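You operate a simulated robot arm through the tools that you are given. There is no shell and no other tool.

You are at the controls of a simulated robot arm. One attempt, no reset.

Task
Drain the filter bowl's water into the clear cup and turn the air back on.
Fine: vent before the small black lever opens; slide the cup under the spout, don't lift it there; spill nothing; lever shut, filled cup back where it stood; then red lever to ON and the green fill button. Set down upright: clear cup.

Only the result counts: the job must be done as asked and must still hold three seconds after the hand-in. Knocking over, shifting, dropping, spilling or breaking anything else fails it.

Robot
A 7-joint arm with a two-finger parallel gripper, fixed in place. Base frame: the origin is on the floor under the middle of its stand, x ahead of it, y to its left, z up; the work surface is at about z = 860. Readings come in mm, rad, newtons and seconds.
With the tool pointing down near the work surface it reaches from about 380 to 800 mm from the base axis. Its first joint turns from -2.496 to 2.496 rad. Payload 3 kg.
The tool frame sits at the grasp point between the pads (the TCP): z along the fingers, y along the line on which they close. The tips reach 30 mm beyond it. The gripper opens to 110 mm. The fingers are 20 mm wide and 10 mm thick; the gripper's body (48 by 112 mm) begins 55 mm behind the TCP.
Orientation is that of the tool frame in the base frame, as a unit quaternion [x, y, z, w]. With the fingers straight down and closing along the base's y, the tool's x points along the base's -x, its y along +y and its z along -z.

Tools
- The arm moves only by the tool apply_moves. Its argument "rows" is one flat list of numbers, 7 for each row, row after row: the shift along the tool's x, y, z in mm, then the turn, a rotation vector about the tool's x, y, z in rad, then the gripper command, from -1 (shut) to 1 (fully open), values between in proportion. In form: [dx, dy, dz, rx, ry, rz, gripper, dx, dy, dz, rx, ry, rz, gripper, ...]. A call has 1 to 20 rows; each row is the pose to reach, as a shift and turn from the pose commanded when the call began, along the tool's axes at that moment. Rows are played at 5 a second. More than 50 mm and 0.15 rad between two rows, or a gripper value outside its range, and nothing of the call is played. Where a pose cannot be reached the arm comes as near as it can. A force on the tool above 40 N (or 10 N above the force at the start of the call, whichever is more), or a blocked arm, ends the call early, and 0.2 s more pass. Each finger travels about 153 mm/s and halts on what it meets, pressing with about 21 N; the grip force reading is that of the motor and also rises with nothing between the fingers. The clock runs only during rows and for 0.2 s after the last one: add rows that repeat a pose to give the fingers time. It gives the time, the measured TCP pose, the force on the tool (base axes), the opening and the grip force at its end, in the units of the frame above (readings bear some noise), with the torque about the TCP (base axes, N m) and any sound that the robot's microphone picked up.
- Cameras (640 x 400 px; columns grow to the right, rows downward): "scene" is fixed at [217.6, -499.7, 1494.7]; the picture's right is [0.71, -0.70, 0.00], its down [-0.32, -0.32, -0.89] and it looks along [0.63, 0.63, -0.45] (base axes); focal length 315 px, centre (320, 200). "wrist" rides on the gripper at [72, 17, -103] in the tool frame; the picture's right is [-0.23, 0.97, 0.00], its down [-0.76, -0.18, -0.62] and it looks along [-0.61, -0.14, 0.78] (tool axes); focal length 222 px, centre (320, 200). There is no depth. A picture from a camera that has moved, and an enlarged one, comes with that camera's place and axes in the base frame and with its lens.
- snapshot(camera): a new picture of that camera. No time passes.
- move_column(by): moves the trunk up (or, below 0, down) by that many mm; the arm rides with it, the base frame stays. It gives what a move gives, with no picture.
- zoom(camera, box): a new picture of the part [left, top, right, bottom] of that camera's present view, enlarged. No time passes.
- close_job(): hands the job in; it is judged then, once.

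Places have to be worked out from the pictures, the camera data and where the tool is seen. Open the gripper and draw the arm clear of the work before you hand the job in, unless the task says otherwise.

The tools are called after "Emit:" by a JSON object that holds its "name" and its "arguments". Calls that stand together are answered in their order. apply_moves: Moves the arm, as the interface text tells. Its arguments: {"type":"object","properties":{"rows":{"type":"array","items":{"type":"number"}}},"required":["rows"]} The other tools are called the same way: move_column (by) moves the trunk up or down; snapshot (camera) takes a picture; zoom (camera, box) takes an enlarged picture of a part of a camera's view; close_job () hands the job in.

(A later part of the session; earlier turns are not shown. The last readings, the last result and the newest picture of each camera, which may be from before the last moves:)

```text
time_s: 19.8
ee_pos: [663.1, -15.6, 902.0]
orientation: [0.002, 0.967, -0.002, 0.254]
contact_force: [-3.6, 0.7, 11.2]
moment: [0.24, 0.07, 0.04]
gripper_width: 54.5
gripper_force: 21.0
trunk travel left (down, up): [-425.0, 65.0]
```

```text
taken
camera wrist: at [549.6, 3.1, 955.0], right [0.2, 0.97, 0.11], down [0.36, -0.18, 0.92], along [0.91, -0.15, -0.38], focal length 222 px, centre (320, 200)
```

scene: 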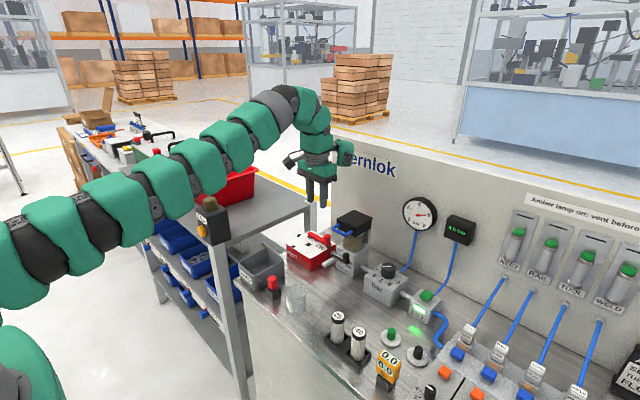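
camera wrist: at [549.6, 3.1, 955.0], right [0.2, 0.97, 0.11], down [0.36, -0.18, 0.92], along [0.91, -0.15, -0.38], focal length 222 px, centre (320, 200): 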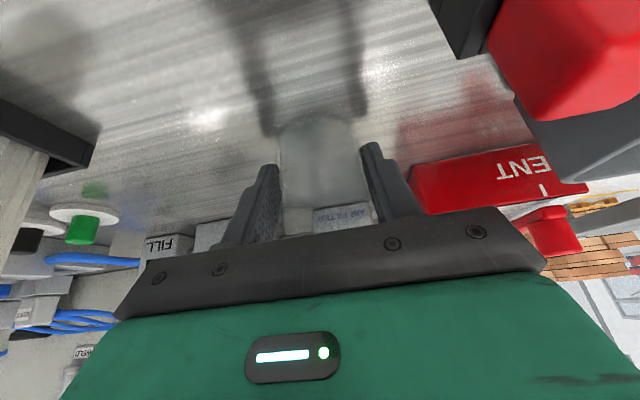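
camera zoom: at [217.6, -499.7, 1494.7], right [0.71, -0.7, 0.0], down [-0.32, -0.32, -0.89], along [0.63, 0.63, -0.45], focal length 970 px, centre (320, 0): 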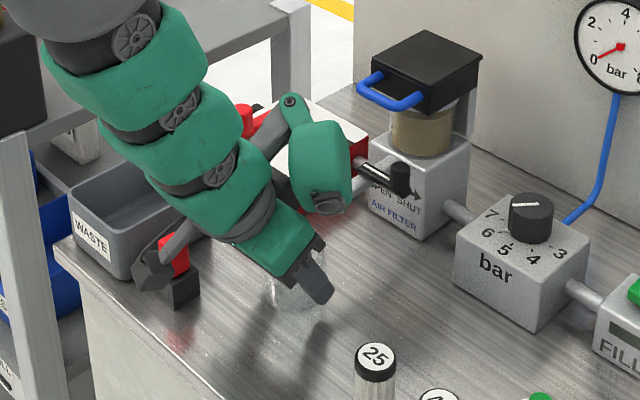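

Sliding fine with the cup lightly pressed to the table (11 N down, so surely not lifted). Continuing the rest of the slide with a hair less downward bias.

Emit:
{"name": "apply_moves", "arguments": {"rows": [-7.92, 0, 4.39, 0, 0, 0, -0.06, -15.84, 0, 8.78, 0, 0, 0, -0.06, -23.76, 0, 13.17, 0, 0, 0, -0.06, -31.68, 0, 17.56, 0, 0, 0, -0.06, -39.6, 0, 21.95, 0, 0, 0, -0.06, -47.5, 0, 26.35, 0, 0, 0, -0.06, -47.5, 0, 26.35, 0, 0, 0, -0.06]}}

Emit:
{"name": "zoom", "arguments": {"camera": "scene", "box": [270, 190, 430, 310]}}

Emit:
{"name": "snapshot", "arguments": {"camera": "wrist"}}

```text
time_s: 21.4
ee_pos: [715.4, -15.8, 902.1]
orientation: [0.001, 0.968, -0.002, 0.253]
contact_force: [-0.6, 0.7, 2.5]
moment: [0.09, 0.0, 0.04]
gripper_width: 54.3
gripper_force: 21.2
trunk travel left (down, up): [-425.0, 65.0]
```

```text
3.33 times, centred on (350, 250) of scene
camera zoom: at [217.6, -499.7, 1494.7], right [0.71, -0.7, 0.0], down [-0.32, -0.32, -0.89], along [0.63, 0.63, -0.45], focal length 1051 px, centre (220, 33)
```

zoom: 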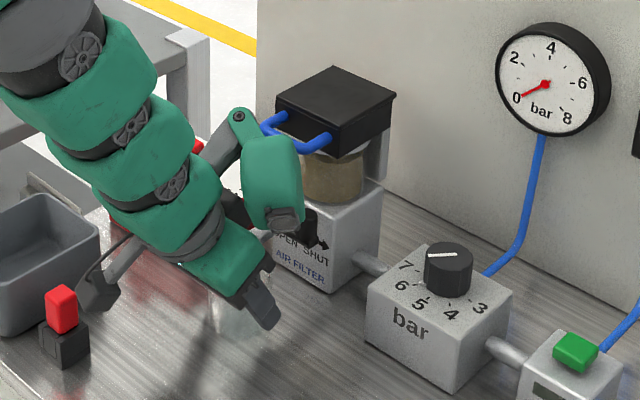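

```text
taken
camera wrist: at [604.0, 2.9, 955.3], right [0.2, 0.97, 0.11], down [0.36, -0.18, 0.92], along [0.91, -0.15, -0.38], focal length 222 px, centre (320, 200)
```

wrist: 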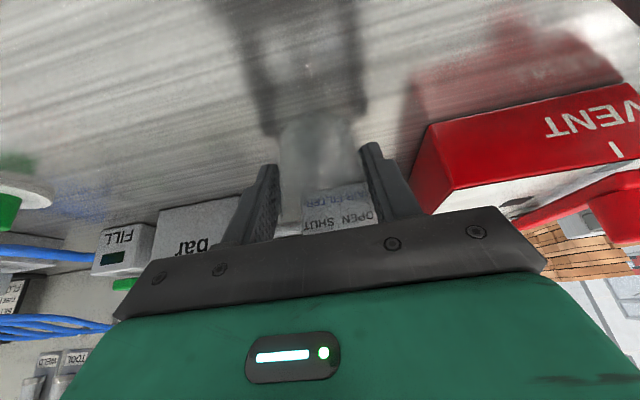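

The cup now sits with its centre near x ≈ 722, y ≈ −15. Opening the fingers evenly and drawing back along the tool axis to look.

Emit:
{"name": "apply_moves", "arguments": {"rows": [0, 0, 0, 0, 0, 0, 0.1, 0, 0, 0, 0, 0, 0, 0.3, 0, 0, 0, 0, 0, 0, 0.5, 0, 0, -15, 0, 0, 0, 0.5, 0, 0, -40, 0, 0, 0, 0.5, 0, 0, -70, 0, 0, 0, 0.5, 0, 0, -110, 0, 0, 0, 0.5, 0, 0, -110, 0, 0, 0, 0.5]}}

Emit:
{"name": "snapshot", "arguments": {"camera": "wrist"}}

Emit:
{"name": "zoom", "arguments": {"camera": "scene", "box": [270, 190, 430, 310]}}

```text
time_s: 23.1
ee_pos: [663.5, -16.2, 996.7]
orientation: [0.002, 0.967, -0.002, 0.254]
contact_force: [0.1, -0.3, -0.5]
moment: [0.0, -0.04, 0.04]
gripper_width: 82.5
gripper_force: 0.1
trunk travel left (down, up): [-425.0, 65.0]
```

```text
taken
camera wrist: at [549.8, 1.7, 1050.5], right [0.2, 0.97, 0.11], down [0.36, -0.18, 0.92], along [0.91, -0.15, -0.38], focal length 222 px, centre (320, 200)
```

wrist: 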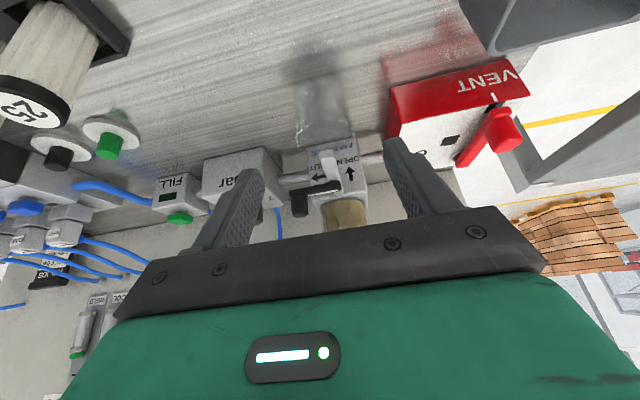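

```text
3.33 times, centred on (350, 250) of scene
camera zoom: at [217.6, -499.7, 1494.7], right [0.71, -0.7, 0.0], down [-0.32, -0.32, -0.89], along [0.63, 0.63, -0.45], focal length 1051 px, centre (220, 33)
```

zoom: 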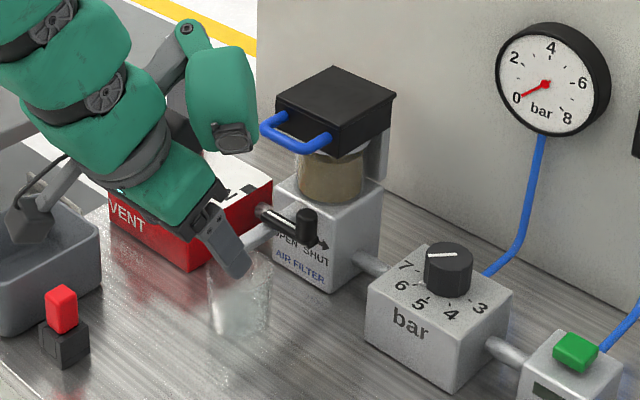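

The cup stands under the spout end. I'll enlarge both views to check the alignment of the rim with the spout tip and re-measure the drain lever heights.

Emit:
{"name": "zoom", "arguments": {"camera": "wrist", "box": [270, 60, 390, 230]}}

Emit:
{"name": "zoom", "arguments": {"camera": "scene", "box": [320, 230, 390, 300]}}

```text
2.35 times, centred on (330, 145) of wrist
camera zoom: at [549.8, 1.7, 1050.5], right [0.2, 0.97, 0.11], down [0.36, -0.18, 0.92], along [0.91, -0.15, -0.38], focal length 523 px, centre (296, 329)
```

zoom: 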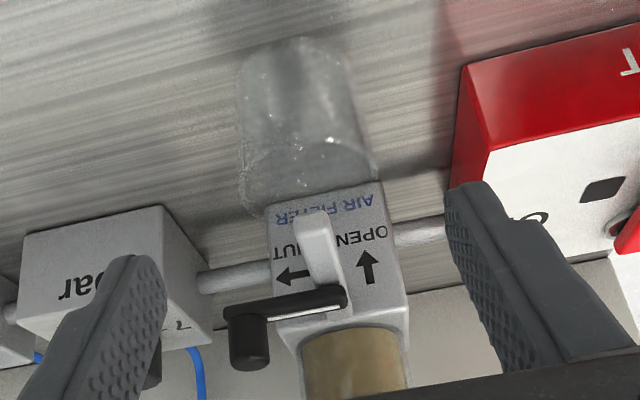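

```text
5.71 times, centred on (355, 265) of scene
camera zoom: at [217.6, -499.7, 1494.7], right [0.71, -0.7, 0.0], down [-0.32, -0.32, -0.89], along [0.63, 0.63, -0.45], focal length 1801 px, centre (120, -171)
```

zoom: 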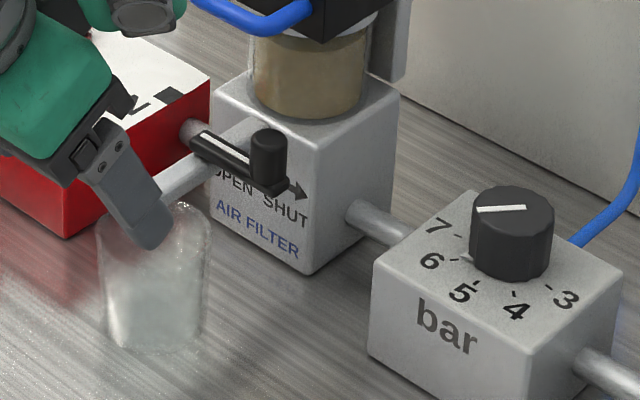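

Cup is under the spout (rim centre ≈ (722, −15), spout tip at x ≈ 717). The drain knob's top is ≈ (761, −54, 976), its bar top ≈ 955 and pivot ≈ (762, −15). I'll raise, yaw the tool +45° so the fingers lie along the swing chord, and hover above the drain knob.

Emit:
{"name": "apply_moves", "arguments": {"rows": [-9.3, 0, -16.5, -0.064, 0, -0.114, 0.2, -18.6, 0, -33.1, -0.128, 0, -0.228, -0.2, -18.6, 0, -33.1, -0.192, 0, -0.342, -0.2, -18.6, 0, -33.1, -0.256, 0, -0.456, -0.2, -18.6, 0, -33.1, -0.32, 0, -0.57, -0.2, -18.6, 0, -33.1, -0.3843, 0, -0.6845, -0.2, -42.6, -13.4, -19.8, -0.3843, 0, -0.6845, -0.2, -66.6, -26.8, -6.5, -0.3843, 0, -0.6845, -0.2, -90.6, -40.1, 6.9, -0.3843, 0, -0.6845, -0.2, -90.6, -40.1, 6.9, -0.3843, 0, -0.6845, -0.2]}}

Emit:
{"name": "snapshot", "arguments": {"camera": "wrist"}}

Emit:
{"name": "zoom", "arguments": {"camera": "scene", "box": [270, 170, 430, 310]}}

```text
time_s: 25.4
ee_pos: [747.3, -55.2, 1036.0]
orientation: [-0.368, 0.895, 0.095, 0.234]
contact_force: [0.7, -0.6, 0.5]
moment: [0.05, 0.01, -0.02]
gripper_width: 43.9
gripper_force: 0.1
trunk travel left (down, up): [-425.0, 65.0]
```

```text
taken
camera wrist: at [654.2, -123.1, 1089.7], right [-0.54, 0.83, 0.11], down [0.38, 0.13, 0.92], along [0.75, 0.54, -0.38], focal length 222 px, centre (320, 200)
```

wrist: 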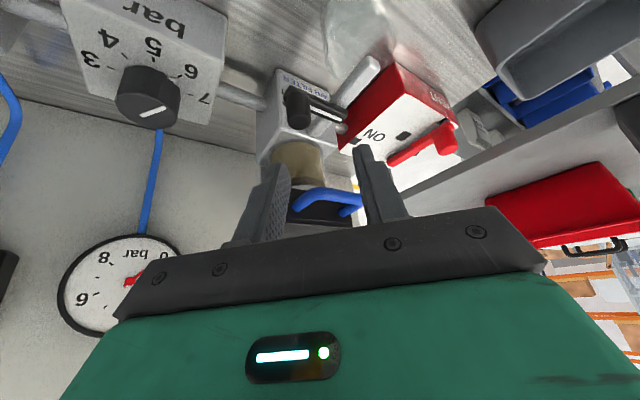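

```text
2.86 times, centred on (350, 240) of scene
camera zoom: at [217.6, -499.7, 1494.7], right [0.71, -0.7, 0.0], down [-0.32, -0.32, -0.89], along [0.63, 0.63, -0.45], focal length 901 px, centre (234, 86)
```

zoom: 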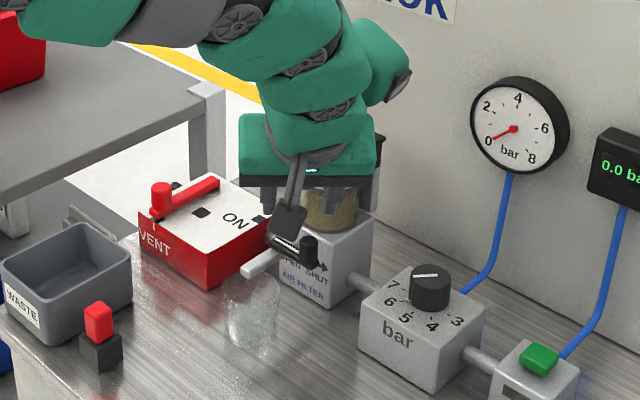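

Hover reached with no contact. I'll enlarge the wrist view to check the knob's place relative to the fingers.

Emit:
{"name": "zoom", "arguments": {"camera": "wrist", "box": [230, 50, 410, 210]}}

```text
2.50 times, centred on (320, 130) of wrist
camera zoom: at [654.2, -123.1, 1089.7], right [-0.54, 0.83, 0.11], down [0.38, 0.13, 0.92], along [0.75, 0.54, -0.38], focal length 555 px, centre (320, 375)
```

zoom: 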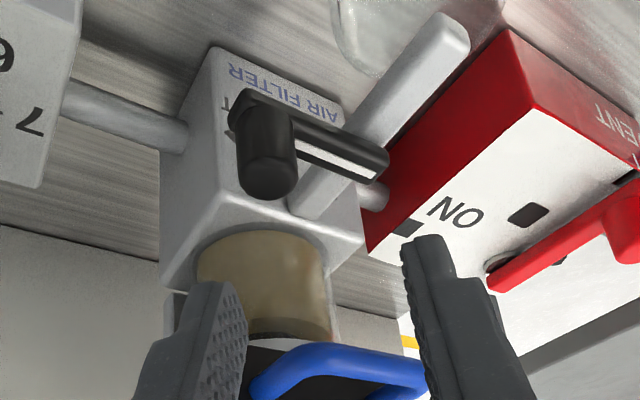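

The knob lies between the fingers, nearer the one that will push it. Lowering so the tips stop just above the lever's bar height, with about 7 mm side clearance.

Emit:
{"name": "apply_moves", "arguments": {"rows": [8.3, -3.38, 13.3, 0, 0, 0, -0.2, 16.6, -3.38, 26.6, 0, 0, 0, -0.2, 25, -3.38, 39.9, 0, 0, 0, -0.2, 25, -3.38, 39.9, 0, 0, 0, -0.2]}}

Emit:
{"name": "zoom", "arguments": {"camera": "wrist", "box": [230, 50, 410, 230]}}

Emit:
{"name": "zoom", "arguments": {"camera": "scene", "box": [300, 200, 400, 300]}}

```text
time_s: 26.4
ee_pos: [745.9, -59.1, 989.2]
orientation: [-0.369, 0.895, 0.095, 0.234]
contact_force: [-0.2, -0.2, 0.5]
moment: [0.01, 0.0, -0.02]
gripper_width: 44.1
gripper_force: 0.1
trunk travel left (down, up): [-425.0, 65.0]
```

```text
2.22 times, centred on (320, 140) of wrist
camera zoom: at [653.8, -126.6, 1042.7], right [-0.54, 0.83, 0.11], down [0.38, 0.13, 0.92], along [0.75, 0.54, -0.39], focal length 494 px, centre (320, 333)
```

zoom: 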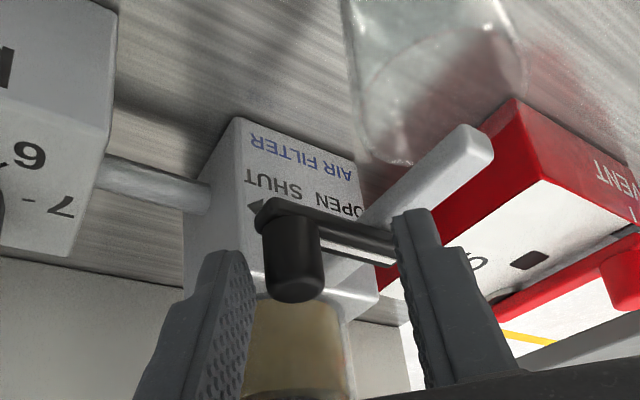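

```text
4.00 times, centred on (350, 250) of scene
camera zoom: at [217.6, -499.7, 1494.7], right [0.71, -0.7, 0.0], down [-0.32, -0.32, -0.89], along [0.63, 0.63, -0.45], focal length 1261 px, centre (200, 0)
```

zoom: 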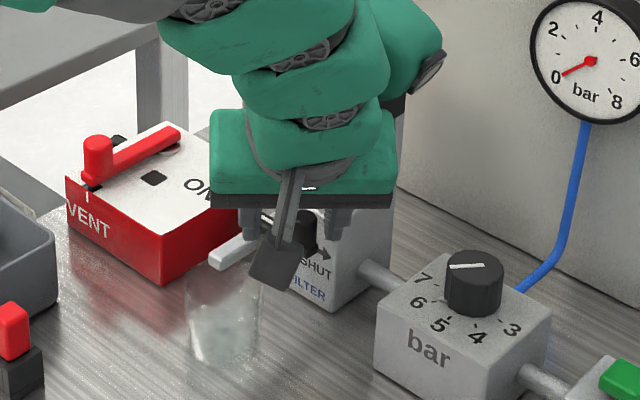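

Fingers straddle the knob without contact; gauge is at 0. Pushing the drain lever along its arc towards OPEN (−x), cup already in place.

Emit:
{"name": "apply_moves", "arguments": {"rows": [-1.21, 6.09, 0.66, 0, 0, 0, -0.2, 4.31, 14.18, -2.45, 0, 0, 0, -0.2, 7.81, 23.78, -4.43, 0, 0, 0, -0.2, 8.96, 33.96, -5.11, 0, 0, 0, -0.2, 7.89, 44.15, -4.52, 0, 0, 0, -0.2, 4.47, 53.79, -2.64, 0, 0, 0, -0.2, -0.99, 61.96, 0.4, 0, 0, 0, -0.2]}}

Emit:
{"name": "zoom", "arguments": {"camera": "wrist", "box": [230, 20, 410, 230]}}

Emit:
{"name": "zoom", "arguments": {"camera": "scene", "box": [300, 190, 420, 310]}}

```text
time_s: 27.9
ee_pos: [705.4, -15.7, 989.0]
orientation: [-0.367, 0.895, 0.093, 0.235]
contact_force: [4.5, -11.8, 1.8]
moment: [-0.41, -0.2, -0.24]
gripper_width: 50.3
gripper_force: 6.2
trunk travel left (down, up): [-425.0, 65.0]
```

```text
1.90 times, centred on (320, 125) of wrist
camera zoom: at [612.5, -83.6, 1042.8], right [-0.54, 0.83, 0.11], down [0.38, 0.13, 0.92], along [0.75, 0.54, -0.38], focal length 423 px, centre (320, 343)
```

zoom: 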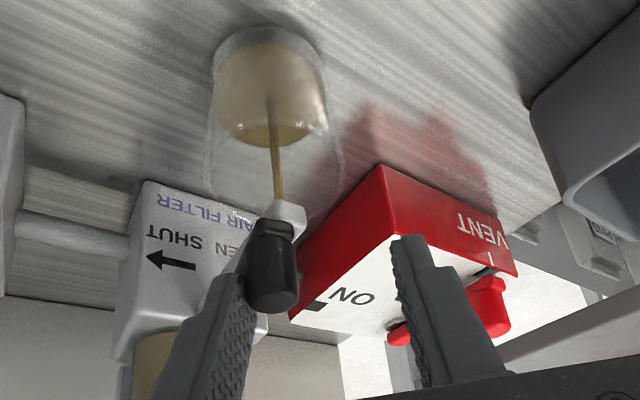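

```text
3.33 times, centred on (360, 250) of scene
camera zoom: at [217.6, -499.7, 1494.7], right [0.71, -0.7, 0.0], down [-0.32, -0.32, -0.89], along [0.63, 0.63, -0.45], focal length 1051 px, centre (187, 33)
```

zoom: 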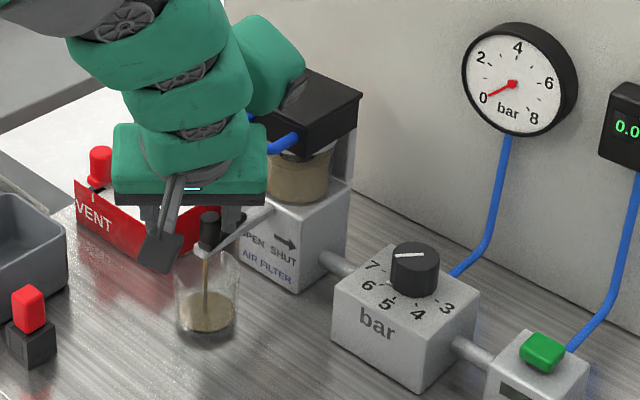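

Water is running into the cup. I'll relax the finger off the knob a few millimetres and wait, watching the level.

Emit:
{"name": "apply_moves", "arguments": {"rows": [0, -4, 0, 0, 0, 0, -0.2, 0, -8, 0, 0, 0, 0, -0.2, 0, -8, 0, 0, 0, 0, -0.2, 0, -8, 0, 0, 0, 0, -0.2]}}

Emit:
{"name": "zoom", "arguments": {"camera": "wrist", "box": [230, 20, 410, 230]}}

Emit:
{"name": "zoom", "arguments": {"camera": "scene", "box": [310, 220, 400, 310]}}

```text
time_s: 28.9
ee_pos: [709.5, -18.8, 988.6]
orientation: [-0.369, 0.895, 0.095, 0.233]
contact_force: [0.3, -1.0, 1.0]
moment: [0.0, -0.03, 0.02]
gripper_width: 43.8
gripper_force: 0.1
trunk travel left (down, up): [-425.0, 65.0]
```

```text
1.90 times, centred on (320, 125) of wrist
camera zoom: at [617.2, -87.4, 1042.4], right [-0.54, 0.83, 0.11], down [0.38, 0.13, 0.92], along [0.75, 0.54, -0.39], focal length 423 px, centre (320, 343)
```

zoom: 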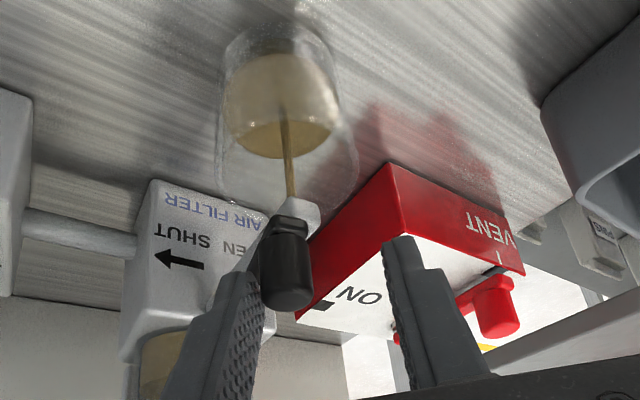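

```text
4.44 times, centred on (355, 265) of scene
camera zoom: at [217.6, -499.7, 1494.7], right [0.71, -0.7, 0.0], down [-0.32, -0.32, -0.89], along [0.63, 0.63, -0.45], focal length 1401 px, centre (164, -89)
```

zoom: 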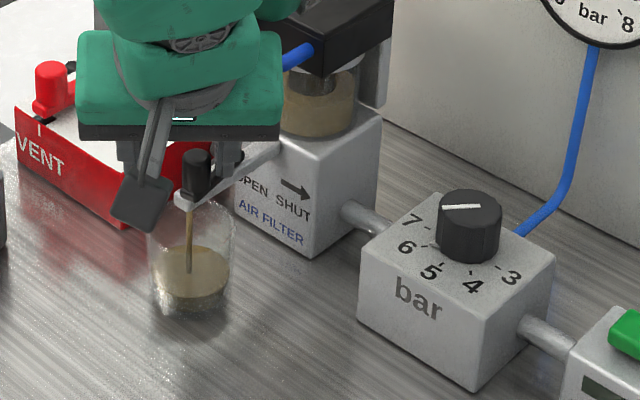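

The cup is about a third full and the bowl is emptying. Waiting another second with the hand still.

Emit:
{"name": "apply_moves", "arguments": {"rows": [0, 0, 0, 0, 0, 0, -0.2, 0, 0, 0, 0, 0, 0, -0.2, 0, 0, 0, 0, 0, 0, -0.2, 0, 0, 0, 0, 0, 0, -0.2, 0, 0, 0, 0, 0, 0, -0.2, 0, 0, 0, 0, 0, 0, -0.2]}}

Emit:
{"name": "zoom", "arguments": {"camera": "wrist", "box": [230, 20, 410, 230]}}

Emit:
{"name": "zoom", "arguments": {"camera": "scene", "box": [310, 220, 400, 310]}}

```text
time_s: 30.4
ee_pos: [710.3, -19.8, 989.1]
orientation: [-0.369, 0.894, 0.095, 0.235]
contact_force: [-0.2, -0.2, 0.7]
moment: [0.0, -0.01, 0.02]
gripper_width: 43.9
gripper_force: 0.0
trunk travel left (down, up): [-425.0, 65.0]
```

```text
1.90 times, centred on (320, 125) of wrist
camera zoom: at [617.3, -87.5, 1042.5], right [-0.54, 0.83, 0.11], down [0.38, 0.13, 0.92], along [0.75, 0.54, -0.39], focal length 423 px, centre (320, 343)
```

zoom: 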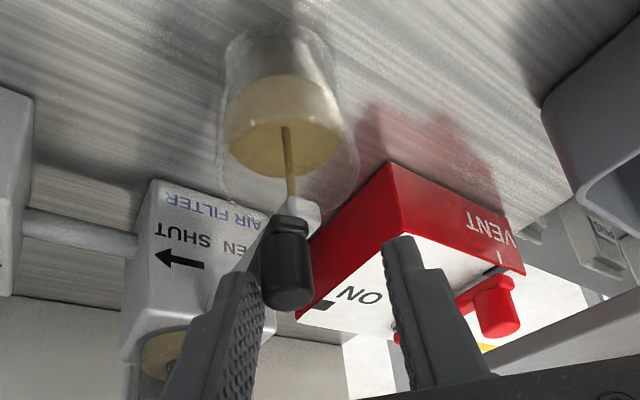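

```text
4.44 times, centred on (355, 265) of scene
camera zoom: at [217.6, -499.7, 1494.7], right [0.71, -0.7, 0.0], down [-0.32, -0.32, -0.89], along [0.63, 0.63, -0.45], focal length 1401 px, centre (164, -89)
```

zoom: 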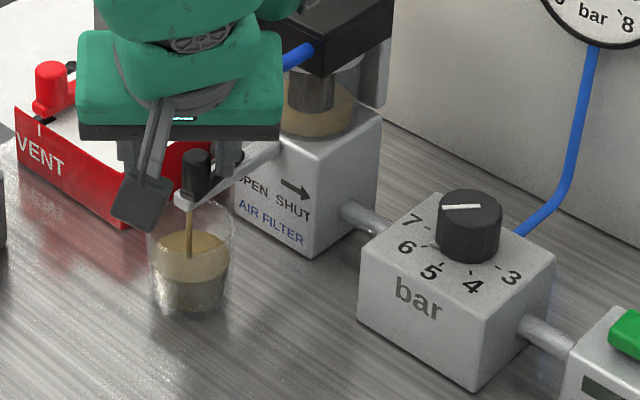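

The cup is a little over half full and the bowl nearly empty. Waiting another moment.

Emit:
{"name": "apply_moves", "arguments": {"rows": [0, 0, 0, 0, 0, 0, -0.2, 0, 0, 0, 0, 0, 0, -0.2, 0, 0, 0, 0, 0, 0, -0.2, 0, 0, 0, 0, 0, 0, -0.2, 0, 0, 0, 0, 0, 0, -0.2]}}

Emit:
{"name": "zoom", "arguments": {"camera": "wrist", "box": [230, 20, 410, 230]}}

Emit:
{"name": "zoom", "arguments": {"camera": "scene", "box": [310, 220, 400, 310]}}

```text
time_s: 31.6
ee_pos: [710.0, -20.5, 988.9]
orientation: [-0.369, 0.895, 0.095, 0.234]
contact_force: [-0.9, -0.1, 0.0]
moment: [0.0, 0.0, 0.04]
gripper_width: 43.9
gripper_force: 0.0
trunk travel left (down, up): [-425.0, 65.0]
```

```text
1.90 times, centred on (320, 125) of wrist
camera zoom: at [617.3, -87.6, 1042.4], right [-0.54, 0.83, 0.11], down [0.38, 0.13, 0.92], along [0.75, 0.54, -0.39], focal length 423 px, centre (320, 343)
```

zoom: 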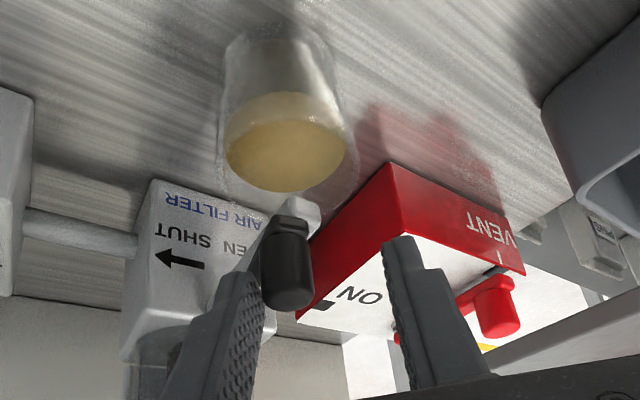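

```text
4.44 times, centred on (355, 265) of scene
camera zoom: at [217.6, -499.7, 1494.7], right [0.71, -0.7, 0.0], down [-0.32, -0.32, -0.89], along [0.63, 0.63, -0.45], focal length 1401 px, centre (164, -89)
```

zoom: 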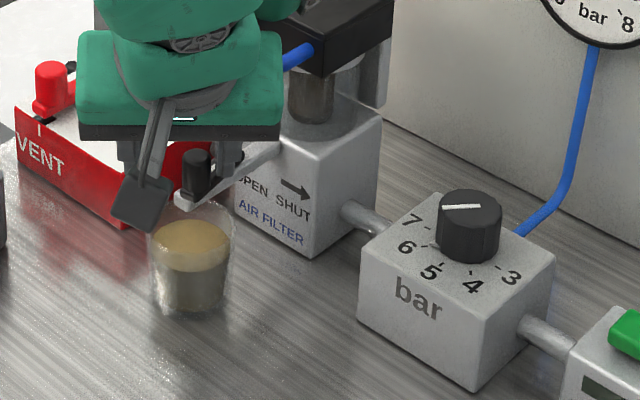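

The stream has stopped and the bowl is empty; the cup is roughly three-quarters full. Now pushing the drain lever back to SHUT with the other finger.

Emit:
{"name": "apply_moves", "arguments": {"rows": [-0.6, -9, -1.4, 0, 0, 0, -0.2, -0.49, -17.89, -1.39, 0, 0, 0, -0.2, 4.97, -26.06, -4.43, 0, 0, 0, -0.2, 8.39, -35.71, -6.32, 0, 0, 0, -0.2, 9.46, -45.9, -6.9, 0, 0, 0, -0.2, 8.25, -56.14, -6.2, 0, 0, 0, -0.2, 4.82, -65.66, -4.25, 0, 0, 0, -0.2, -0.72, -73.77, -1.13, 0, 0, 0, -0.2, -0.72, -74.5, -1.13, 0, 0, 0, -0.2]}}

Emit:
{"name": "zoom", "arguments": {"camera": "wrist", "box": [230, 20, 410, 230]}}

Emit:
{"name": "zoom", "arguments": {"camera": "scene", "box": [310, 220, 400, 310]}}

```text
time_s: 33.5
ee_pos: [761.9, -72.7, 991.0]
orientation: [-0.368, 0.895, 0.095, 0.233]
contact_force: [-0.2, 0.2, -0.1]
moment: [-0.01, -0.01, 0.02]
gripper_width: 44.0
gripper_force: 0.1
trunk travel left (down, up): [-425.0, 65.0]
```

```text
1.90 times, centred on (320, 125) of wrist
camera zoom: at [669.6, -140.0, 1044.2], right [-0.54, 0.83, 0.11], down [0.38, 0.13, 0.92], along [0.75, 0.54, -0.39], focal length 423 px, centre (320, 343)
```

zoom: 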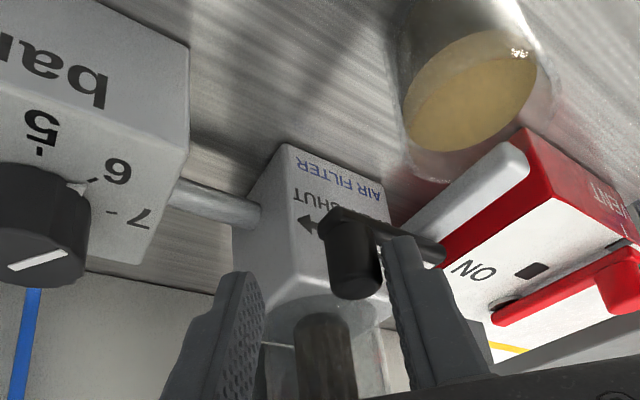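

```text
4.44 times, centred on (355, 265) of scene
camera zoom: at [217.6, -499.7, 1494.7], right [0.71, -0.7, 0.0], down [-0.32, -0.32, -0.89], along [0.63, 0.63, -0.45], focal length 1401 px, centre (164, -89)
```

zoom: 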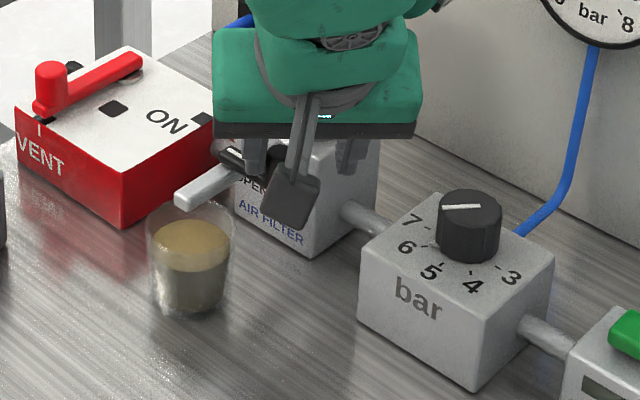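

The lever looks shut, but I felt no end stop. I'll nudge it a few more millimetres in the closing direction to make sure it is fully home.

Emit:
{"name": "apply_moves", "arguments": {"rows": [0, -2, 0, 0, 0, 0, -0.2, 0, -4, 0, 0, 0, 0, -0.2, 0, -6, 0, 0, 0, 0, -0.2]}}

Emit:
{"name": "zoom", "arguments": {"camera": "wrist", "box": [230, 20, 410, 230]}}

```text
time_s: 34.4
ee_pos: [765.2, -75.7, 990.6]
orientation: [-0.369, 0.895, 0.095, 0.233]
contact_force: [-12.1, 6.6, 0.7]
moment: [0.07, 0.41, 0.26]
gripper_width: 50.5
gripper_force: 6.6
trunk travel left (down, up): [-425.0, 65.0]
```

```text
1.90 times, centred on (320, 125) of wrist
camera zoom: at [673.1, -143.3, 1044.6], right [-0.55, 0.83, 0.11], down [0.38, 0.13, 0.92], along [0.75, 0.54, -0.39], focal length 423 px, centre (320, 343)
```

zoom: 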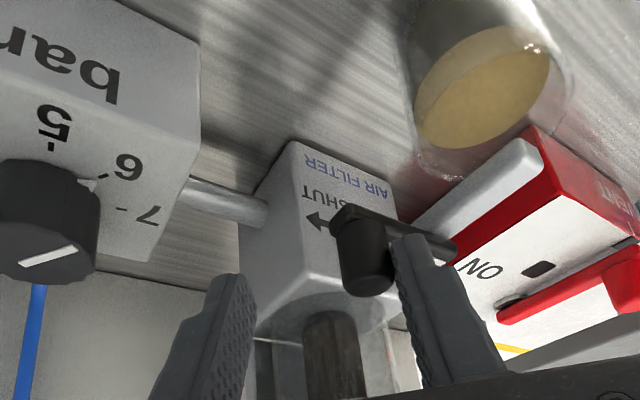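

The lever is firmly on its SHUT stop. I'll ease the finger off, lift straight up, swing the tool back to square and return above the approach line to the cup.

Emit:
{"name": "apply_moves", "arguments": {"rows": [0, 8, 0, 0, 0, 0, -0.2, -12.2, 8, -21.8, 0, 0, 0, -0.2, -24.4, 8, -43.6, 0, 0, 0, -0.2, -15, 44.6, -49, 0.064, 0, 0.114, -0.2, -5.6, 81.2, -54.3, 0.128, 0, 0.228, -0.1, 3.8, 117.8, -59.7, 0.192, 0, 0.342, 0.1, 3.8, 117.8, -59.7, 0.256, 0, 0.456, 0.3, 3.8, 117.8, -59.7, 0.32, 0, 0.57, 0.5, 3.8, 117.8, -59.7, 0.3837, 0, 0.6851, 0.6, 3.8, 117.8, -59.7, 0.3837, 0, 0.6851, 0.6]}}

Emit:
{"name": "snapshot", "arguments": {"camera": "wrist"}}

Emit:
{"name": "zoom", "arguments": {"camera": "scene", "box": [270, 190, 430, 310]}}

```text
time_s: 36.5
ee_pos: [660.6, -16.5, 1041.8]
orientation: [0.003, 0.967, -0.001, 0.253]
contact_force: [-0.9, 0.3, 1.1]
moment: [0.04, 0.0, 0.01]
gripper_width: 87.7
gripper_force: 0.0
trunk travel left (down, up): [-425.0, 65.0]
```

```text
taken
camera wrist: at [546.8, 1.9, 1094.6], right [0.2, 0.97, 0.11], down [0.36, -0.18, 0.92], along [0.91, -0.15, -0.38], focal length 222 px, centre (320, 200)
```

wrist: 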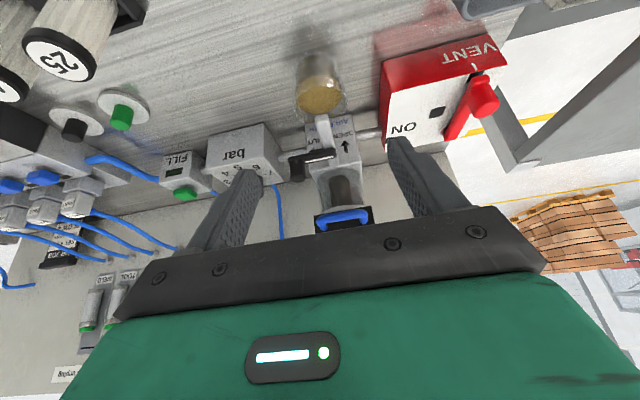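

```text
3.33 times, centred on (350, 250) of scene
camera zoom: at [217.6, -499.7, 1494.7], right [0.71, -0.7, 0.0], down [-0.32, -0.32, -0.89], along [0.63, 0.63, -0.45], focal length 1051 px, centre (220, 33)
```

zoom: 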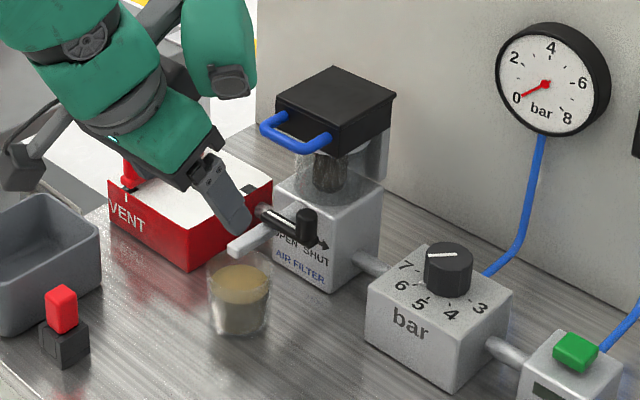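

Drain lever is shut, bowl empty, cup undisturbed. Re-approaching the cup along the same line I withdrew on, fingers wide.

Emit:
{"name": "apply_moves", "arguments": {"rows": [10, 0.3, 19.5, 0, 0, 0, 0.5, 20.2, 0.5, 39, 0, 0, 0, 0.5, 20.2, 0.5, 65, 0, 0, 0, 0.5, 20.2, 0.5, 90, 0, 0, 0, 0.5, 20.2, 0.5, 112, 0, 0, 0, 0.5, 20.2, 0.6, 132, 0, 0, 0, 0.5, 20.2, 0.6, 148.5, 0, 0, 0, 0.5, 20.2, 0.6, 148.5, 0, 0, 0, 0.5]}}

Emit:
{"name": "snapshot", "arguments": {"camera": "wrist"}}

Emit:
{"name": "zoom", "arguments": {"camera": "scene", "box": [270, 190, 430, 310]}}

```text
time_s: 38.4
ee_pos: [714.0, -15.8, 901.4]
orientation: [0.002, 0.967, -0.001, 0.254]
contact_force: [-0.1, -1.7, -0.2]
moment: [-0.05, 0.01, 0.04]
gripper_width: 82.6
gripper_force: 0.1
trunk travel left (down, up): [-425.0, 65.0]
```

```text
taken
camera wrist: at [601.7, 1.5, 953.6], right [0.2, 0.97, 0.11], down [0.36, -0.18, 0.92], along [0.91, -0.15, -0.38], focal length 222 px, centre (320, 200)
```

wrist: 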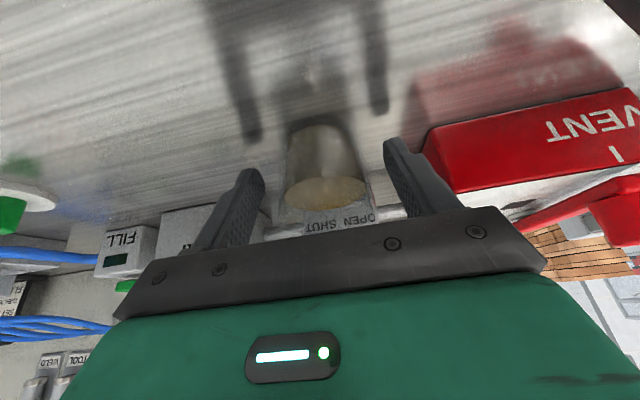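

```text
3.33 times, centred on (350, 250) of scene
camera zoom: at [217.6, -499.7, 1494.7], right [0.71, -0.7, 0.0], down [-0.32, -0.32, -0.89], along [0.63, 0.63, -0.45], focal length 1051 px, centre (220, 33)
```

zoom: 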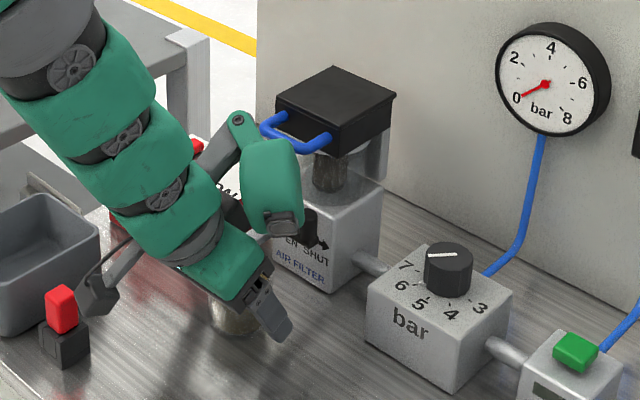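

The cup is centred between the fingers again. Closing slowly so the full cup isn't jolted.

Emit:
{"name": "apply_moves", "arguments": {"rows": [0, 0, 0, 0, 0, 0, 0.3, 0, 0, 0, 0, 0, 0, 0.15, 0, 0, 0, 0, 0, 0, 0.08, 0, 0, 0, 0, 0, 0, 0.04, 0, 0, 0, 0, 0, 0, 0.01, 0, 0, 0, 0, 0, 0, -0.02, 0, 0, 0, 0, 0, 0, -0.06, 0, 0, 0, 0, 0, 0, -0.06]}}

Emit:
{"name": "snapshot", "arguments": {"camera": "wrist"}}

```text
time_s: 40.1
ee_pos: [714.9, -16.8, 899.9]
orientation: [0.002, 0.968, -0.001, 0.253]
contact_force: [0.7, 0.4, 0.5]
moment: [0.0, 0.0, -0.02]
gripper_width: 54.0
gripper_force: 21.6
trunk travel left (down, up): [-425.0, 65.0]
```

```text
taken
camera wrist: at [601.7, 1.6, 954.1], right [0.2, 0.97, 0.11], down [0.36, -0.18, 0.92], along [0.91, -0.15, -0.38], focal length 222 px, centre (320, 200)
```

wrist: 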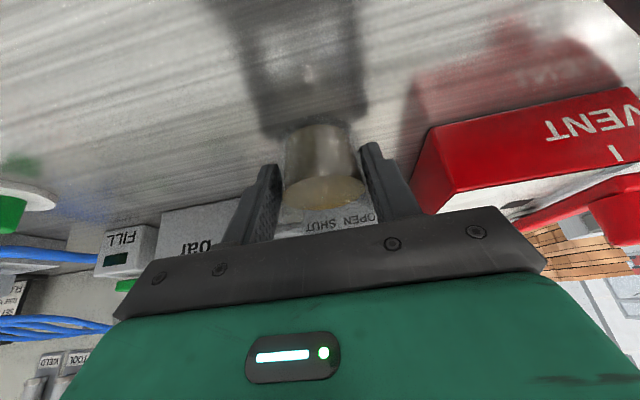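

Held at 54 mm. Sliding the full cup back towards its home spot at low speed with gentle start and stop — first 66 mm.

Emit:
{"name": "apply_moves", "arguments": {"rows": [0.87, 0.02, -0.49, 0, 0, 0, -0.06, 2.62, 0.05, -1.46, 0, 0, 0, -0.06, 5.23, 0.1, -2.92, 0, 0, 0, -0.06, 8.72, 0.16, -4.86, 0, 0, 0, -0.06, 13.08, 0.24, -7.29, 0, 0, 0, -0.06, 17.44, 0.32, -9.72, 0, 0, 0, -0.06, 21.8, 0.4, -12.15, 0, 0, 0, -0.06, 26.16, 0.48, -14.58, 0, 0, 0, -0.06, 30.52, 0.56, -17.01, 0, 0, 0, -0.06, 34.88, 0.64, -19.44, 0, 0, 0, -0.06, 39.24, 0.72, -21.87, 0, 0, 0, -0.06, 43.6, 0.8, -24.3, 0, 0, 0, -0.06, 47.96, 0.87, -26.73, 0, 0, 0, -0.06, 52.32, 0.95, -29.16, 0, 0, 0, -0.06, 54.94, 1.0, -30.62, 0, 0, 0, -0.06, 56.68, 1.03, -31.59, 0, 0, 0, -0.06, 57.55, 1.05, -32.08, 0, 0, 0, -0.06]}}

Emit:
{"name": "snapshot", "arguments": {"camera": "wrist"}}

Emit:
{"name": "zoom", "arguments": {"camera": "scene", "box": [240, 200, 400, 330]}}

```text
time_s: 43.8
ee_pos: [650.1, -14.3, 902.2]
orientation: [0.002, 0.967, -0.001, 0.254]
contact_force: [-0.5, -0.2, -0.6]
moment: [-0.02, 0.02, 0.0]
gripper_width: 53.9
gripper_force: 20.6
trunk travel left (down, up): [-425.0, 65.0]
```

```text
taken
camera wrist: at [535.8, 3.0, 954.9], right [0.2, 0.97, 0.11], down [0.36, -0.18, 0.92], along [0.91, -0.15, -0.38], focal length 222 px, centre (320, 200)
```

wrist: 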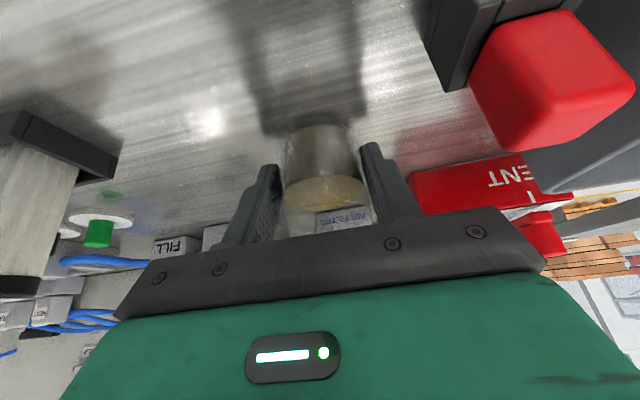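

```text
3.08 times, centred on (320, 265) of scene
camera zoom: at [217.6, -499.7, 1494.7], right [0.71, -0.7, 0.0], down [-0.32, -0.32, -0.89], along [0.63, 0.63, -0.45], focal length 970 px, centre (320, 0)
```

zoom: 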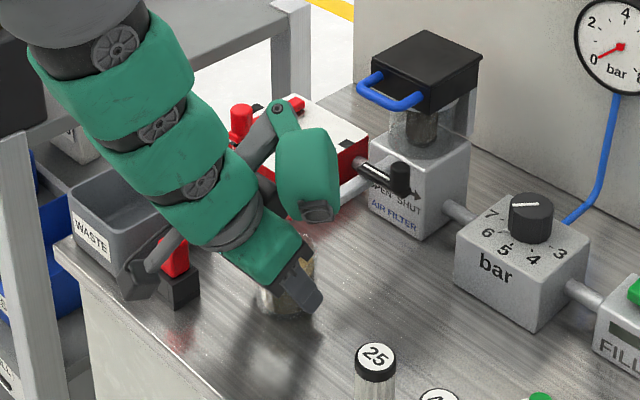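

No spill and the reading is steady. Continuing the remaining 47.5 mm home at the same gentle pace.

Emit:
{"name": "apply_moves", "arguments": {"rows": [0.87, 0.01, -0.48, 0, 0, 0, -0.06, 2.62, 0.03, -1.44, 0, 0, 0, -0.06, 5.23, 0.05, -2.89, 0, 0, 0, -0.06, 8.72, 0.08, -4.81, 0, 0, 0, -0.06, 13.08, 0.13, -7.22, 0, 0, 0, -0.06, 17.44, 0.17, -9.62, 0, 0, 0, -0.06, 21.8, 0.21, -12.03, 0, 0, 0, -0.06, 26.16, 0.25, -14.43, 0, 0, 0, -0.06, 30.52, 0.29, -16.84, 0, 0, 0, -0.06, 34.88, 0.34, -19.24, 0, 0, 0, -0.06, 37.93, 0.37, -20.92, 0, 0, 0, -0.06, 40.11, 0.39, -22.13, 0, 0, 0, -0.06, 41.42, 0.4, -22.85, 0, 0, 0, -0.06, 41.42, 0.4, -22.85, 0, 0, 0, -0.06]}}

Emit:
{"name": "snapshot", "arguments": {"camera": "wrist"}}

Emit:
{"name": "zoom", "arguments": {"camera": "scene", "box": [255, 265, 335, 325]}}

```text
time_s: 46.8
ee_pos: [602.3, -13.8, 901.3]
orientation: [0.002, 0.968, -0.001, 0.253]
contact_force: [0.1, 0.0, 1.7]
moment: [0.04, 0.0, 0.03]
gripper_width: 53.7
gripper_force: 21.3
trunk travel left (down, up): [-425.0, 65.0]
```

```text
taken
camera wrist: at [488.5, 3.6, 954.2], right [0.2, 0.97, 0.11], down [0.36, -0.18, 0.92], along [0.91, -0.15, -0.38], focal length 222 px, centre (320, 200)
```

wrist: 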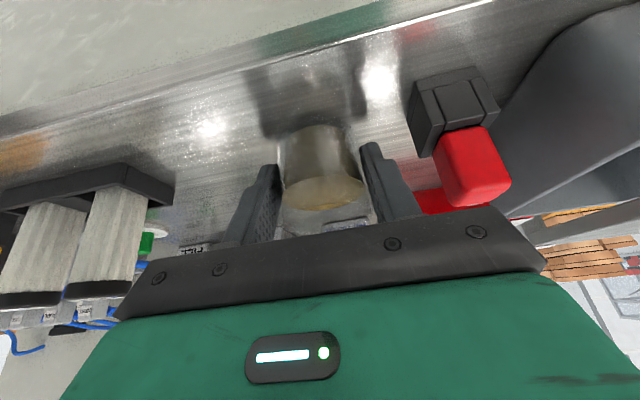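

```text
6.67 times, centred on (295, 295) of scene
camera zoom: at [217.6, -499.7, 1494.7], right [0.71, -0.7, 0.0], down [-0.32, -0.32, -0.89], along [0.63, 0.63, -0.45], focal length 2102 px, centre (487, -433)
```

zoom: 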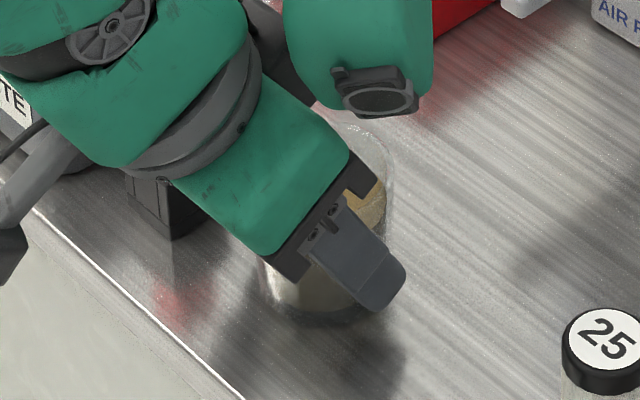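

The cup is back at home (net shift matches within ~0.2 mm; rim edges line up with the first picture). Opening slowly, then withdrawing straight up around it.

Emit:
{"name": "apply_moves", "arguments": {"rows": [0, 0, 0, 0, 0, 0, 0.0, 0, 0, 0, 0, 0, 0, 0.06, 0, 0, 0, 0, 0, 0, 0.15, 0, 0, 0, 0, 0, 0, 0.35, 0, 0, 0, 0, 0, 0, 0.6, 0, 0, 0, 0, 0, 0, 0.6]}}

Emit:
{"name": "snapshot", "arguments": {"camera": "wrist"}}

```text
time_s: 48.1
ee_pos: [602.9, -14.3, 901.0]
orientation: [0.001, 0.967, 0.0, 0.254]
contact_force: [0.1, 1.0, -0.4]
moment: [-0.02, 0.0, -0.03]
gripper_width: 87.8
gripper_force: 0.0
trunk travel left (down, up): [-425.0, 65.0]
```

```text
taken
camera wrist: at [488.8, 3.6, 954.3], right [0.2, 0.97, 0.11], down [0.36, -0.18, 0.92], along [0.91, -0.15, -0.38], focal length 222 px, centre (320, 200)
```

wrist: 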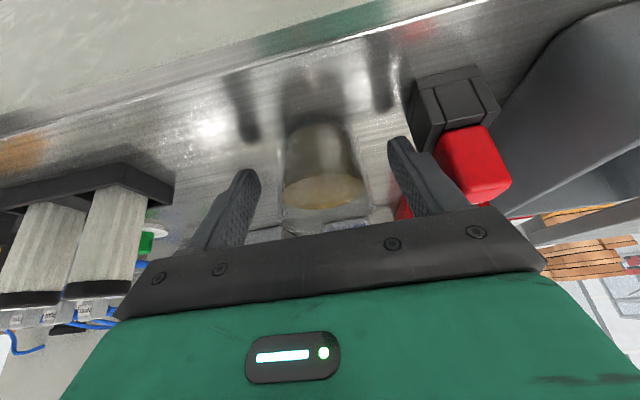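

Released cleanly. Lifting straight up clear of the cup and checking its position in the scene view.

Emit:
{"name": "apply_moves", "arguments": {"rows": [-10, 0, -18, 0, 0, 0, 0.6, -25, 0, -45, 0, 0, 0, 0.6, -42, 0, -75, 0, 0, 0, 0.6, -58, 0, -104, 0, 0, 0, 0.6]}}

Emit:
{"name": "zoom", "arguments": {"camera": "scene", "box": [255, 265, 335, 325]}}

Emit:
{"name": "zoom", "arguments": {"camera": "wrist", "box": [240, 0, 440, 125]}}

```text
time_s: 49.1
ee_pos: [600.3, -11.9, 1020.0]
orientation: [0.002, 0.968, -0.001, 0.252]
contact_force: [0.5, -0.1, 0.8]
moment: [0.0, 0.02, 0.02]
gripper_width: 88.0
gripper_force: 0.1
trunk travel left (down, up): [-425.0, 65.0]
```

```text
6.67 times, centred on (295, 295) of scene
camera zoom: at [217.6, -499.7, 1494.7], right [0.71, -0.7, 0.0], down [-0.32, -0.32, -0.89], along [0.63, 0.63, -0.45], focal length 2102 px, centre (487, -433)
```

zoom: 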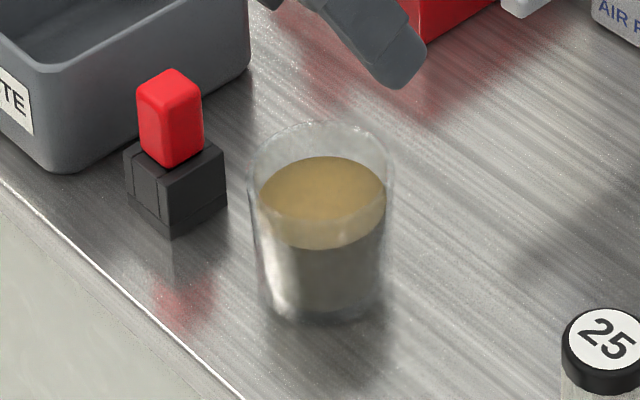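

```text
3.20 times, centred on (340, 62) of wrist
camera zoom: at [487.3, 5.4, 1073.5], right [0.2, 0.97, 0.11], down [0.36, -0.18, 0.92], along [0.91, -0.15, -0.39], focal length 711 px, centre (256, 640)
```

zoom: 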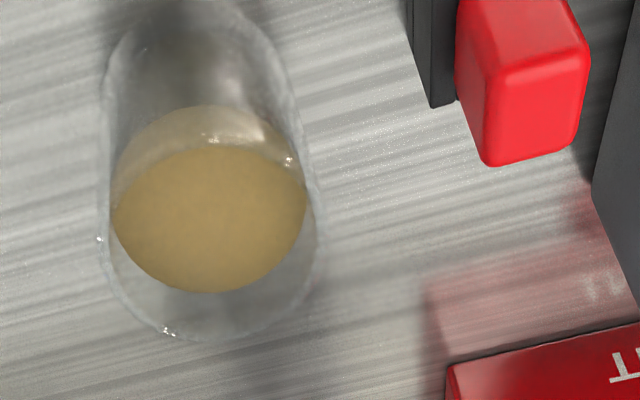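

The cup stands where it was (rim within ~1 mm of the first picture). Next the red lever: moving over to hover above its knob at VENT with a 45 mm opening.

Emit:
{"name": "apply_moves", "arguments": {"rows": [-21.8, 31.6, 15.7, 0, 0, 0, 0.5, -43.6, 63.2, 31.4, 0, 0, 0, 0.2, -65.4, 94.8, 47.1, 0, 0, 0, -0.1, -87.2, 126.4, 62.8, 0, 0, 0, -0.18, -108.8, 157.9, 78.3, 0, 0, 0, -0.18, -108.8, 157.9, 78.3, 0, 0, 0, -0.18]}}

Emit:
{"name": "zoom", "arguments": {"camera": "wrist", "box": [200, 0, 440, 240]}}

Emit:
{"name": "zoom", "arguments": {"camera": "scene", "box": [250, 180, 410, 280]}}

```text
time_s: 50.5
ee_pos: [735.7, 144.5, 1006.1]
orientation: [0.003, 0.967, -0.001, 0.254]
contact_force: [0.0, -0.5, -0.7]
moment: [-0.02, 0.01, 0.0]
gripper_width: 45.1
gripper_force: 0.1
trunk travel left (down, up): [-425.0, 65.0]
```

```text
1.67 times, centred on (320, 120) of wrist
camera zoom: at [622.7, 162.0, 1059.8], right [0.2, 0.97, 0.11], down [0.36, -0.18, 0.92], along [0.91, -0.15, -0.38], focal length 370 px, centre (320, 333)
```

zoom: 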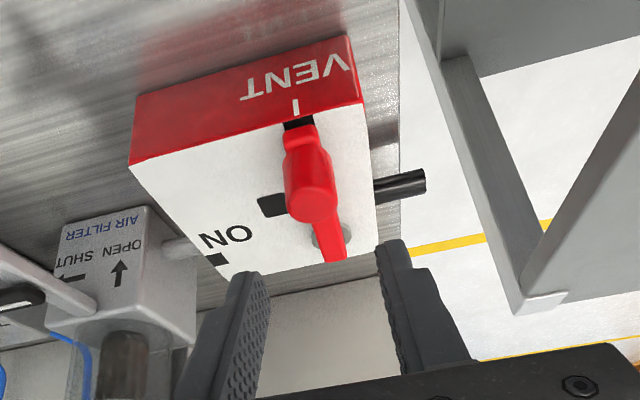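

```text
4.00 times, centred on (330, 230) of scene
camera zoom: at [217.6, -499.7, 1494.7], right [0.71, -0.7, 0.0], down [-0.32, -0.32, -0.89], along [0.63, 0.63, -0.45], focal length 1261 px, centre (280, 80)
```

zoom: 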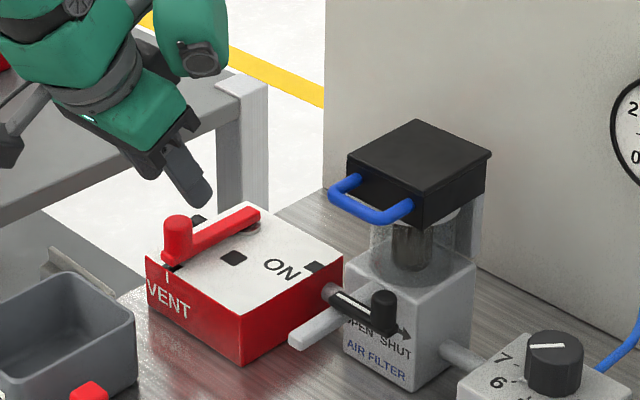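

Knob at VENT measures ≈ (747, 145, 950). Lowering the open fingers around it.

Emit:
{"name": "apply_moves", "arguments": {"rows": [7.3, 0.5, 12.2, 0, 0, 0, -0.18, 14.6, 0.5, 24.4, 0, 0, 0, -0.18, 21.9, 0.5, 36.6, 0, 0, 0, -0.18, 21.9, 0.5, 36.6, 0, 0, 0, -0.18]}}

Emit:
{"name": "zoom", "arguments": {"camera": "wrist", "box": [200, 0, 440, 240]}}

```text
time_s: 51.5
ee_pos: [733.8, 143.8, 961.3]
orientation: [0.003, 0.968, -0.002, 0.253]
contact_force: [0.1, 0.5, 0.4]
moment: [0.01, 0.01, 0.0]
gripper_width: 45.2
gripper_force: 0.0
trunk travel left (down, up): [-425.0, 65.0]
```

```text
1.67 times, centred on (320, 120) of wrist
camera zoom: at [620.1, 162.2, 1015.0], right [0.2, 0.97, 0.11], down [0.36, -0.18, 0.92], along [0.91, -0.15, -0.38], focal length 370 px, centre (320, 333)
```

zoom: 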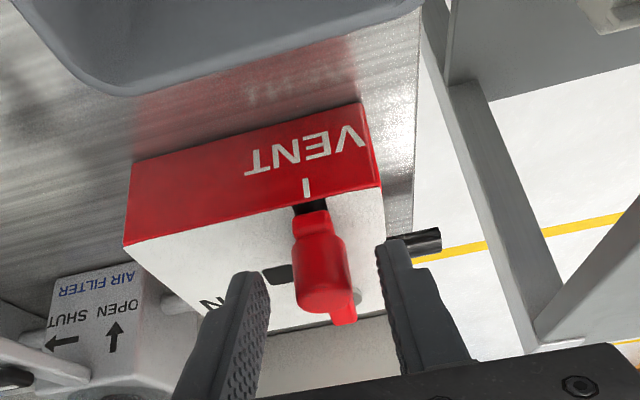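

Fingers are either side of the knob. Pushing it back around the arc in −y with the far finger, up to about 35° short of ON.

Emit:
{"name": "apply_moves", "arguments": {"rows": [0, -6, 0, 0, 0, 0, -0.18, 0, -11, 0, 0, 0, 0, -0.18, -0.5, -17, 0.25, 0, 0, 0, -0.18, -0.96, -23.2, 0.54, 0, 0, 0, -0.18, -3.66, -34.9, 2.06, 0, 0, 0, -0.18, -8.2, -46, 4.6, 0, 0, 0, -0.18, -14.3, -56, 8.03, 0, 0, 0, -0.18, -20.23, -63, 11.36, 0, 0, 0, -0.18, -25.99, -68.3, 14.59, 0, 0, 0, -0.18]}}

Emit:
{"name": "zoom", "arguments": {"camera": "wrist", "box": [200, 0, 440, 240]}}

Emit:
{"name": "zoom", "arguments": {"camera": "scene", "box": [270, 180, 480, 300]}}

```text
time_s: 53.5
ee_pos: [764.0, 75.3, 960.6]
orientation: [0.003, 0.968, -0.002, 0.252]
contact_force: [-0.9, 0.1, 0.5]
moment: [-0.01, 0.03, -0.02]
gripper_width: 45.2
gripper_force: 0.1
trunk travel left (down, up): [-425.0, 65.0]
```

```text
1.67 times, centred on (320, 120) of wrist
camera zoom: at [650.7, 93.0, 1014.4], right [0.2, 0.97, 0.11], down [0.36, -0.18, 0.92], along [0.91, -0.15, -0.39], focal length 370 px, centre (320, 333)
```

zoom: 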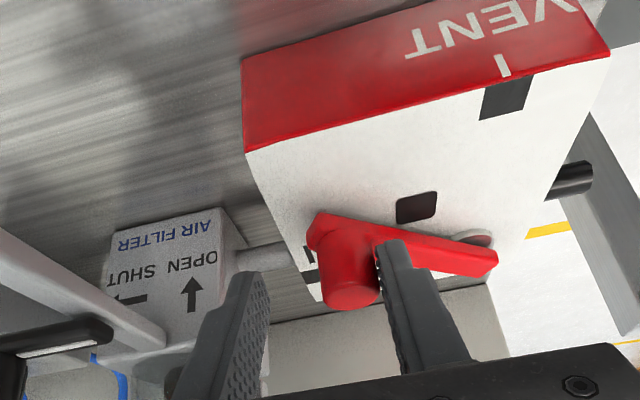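

```text
3.05 times, centred on (375, 240) of scene
camera zoom: at [217.6, -499.7, 1494.7], right [0.71, -0.7, 0.0], down [-0.32, -0.32, -0.89], along [0.63, 0.63, -0.45], focal length 961 px, centre (152, 78)
```

zoom: 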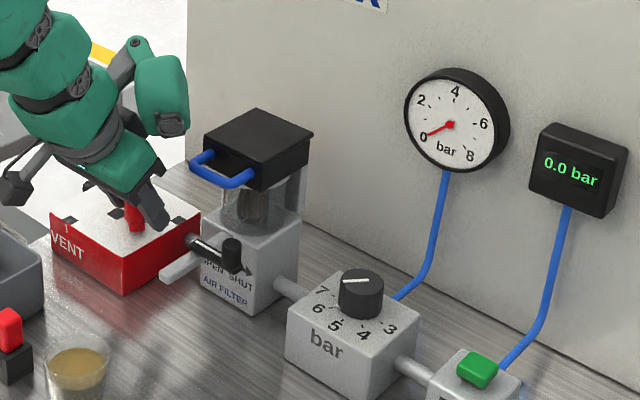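

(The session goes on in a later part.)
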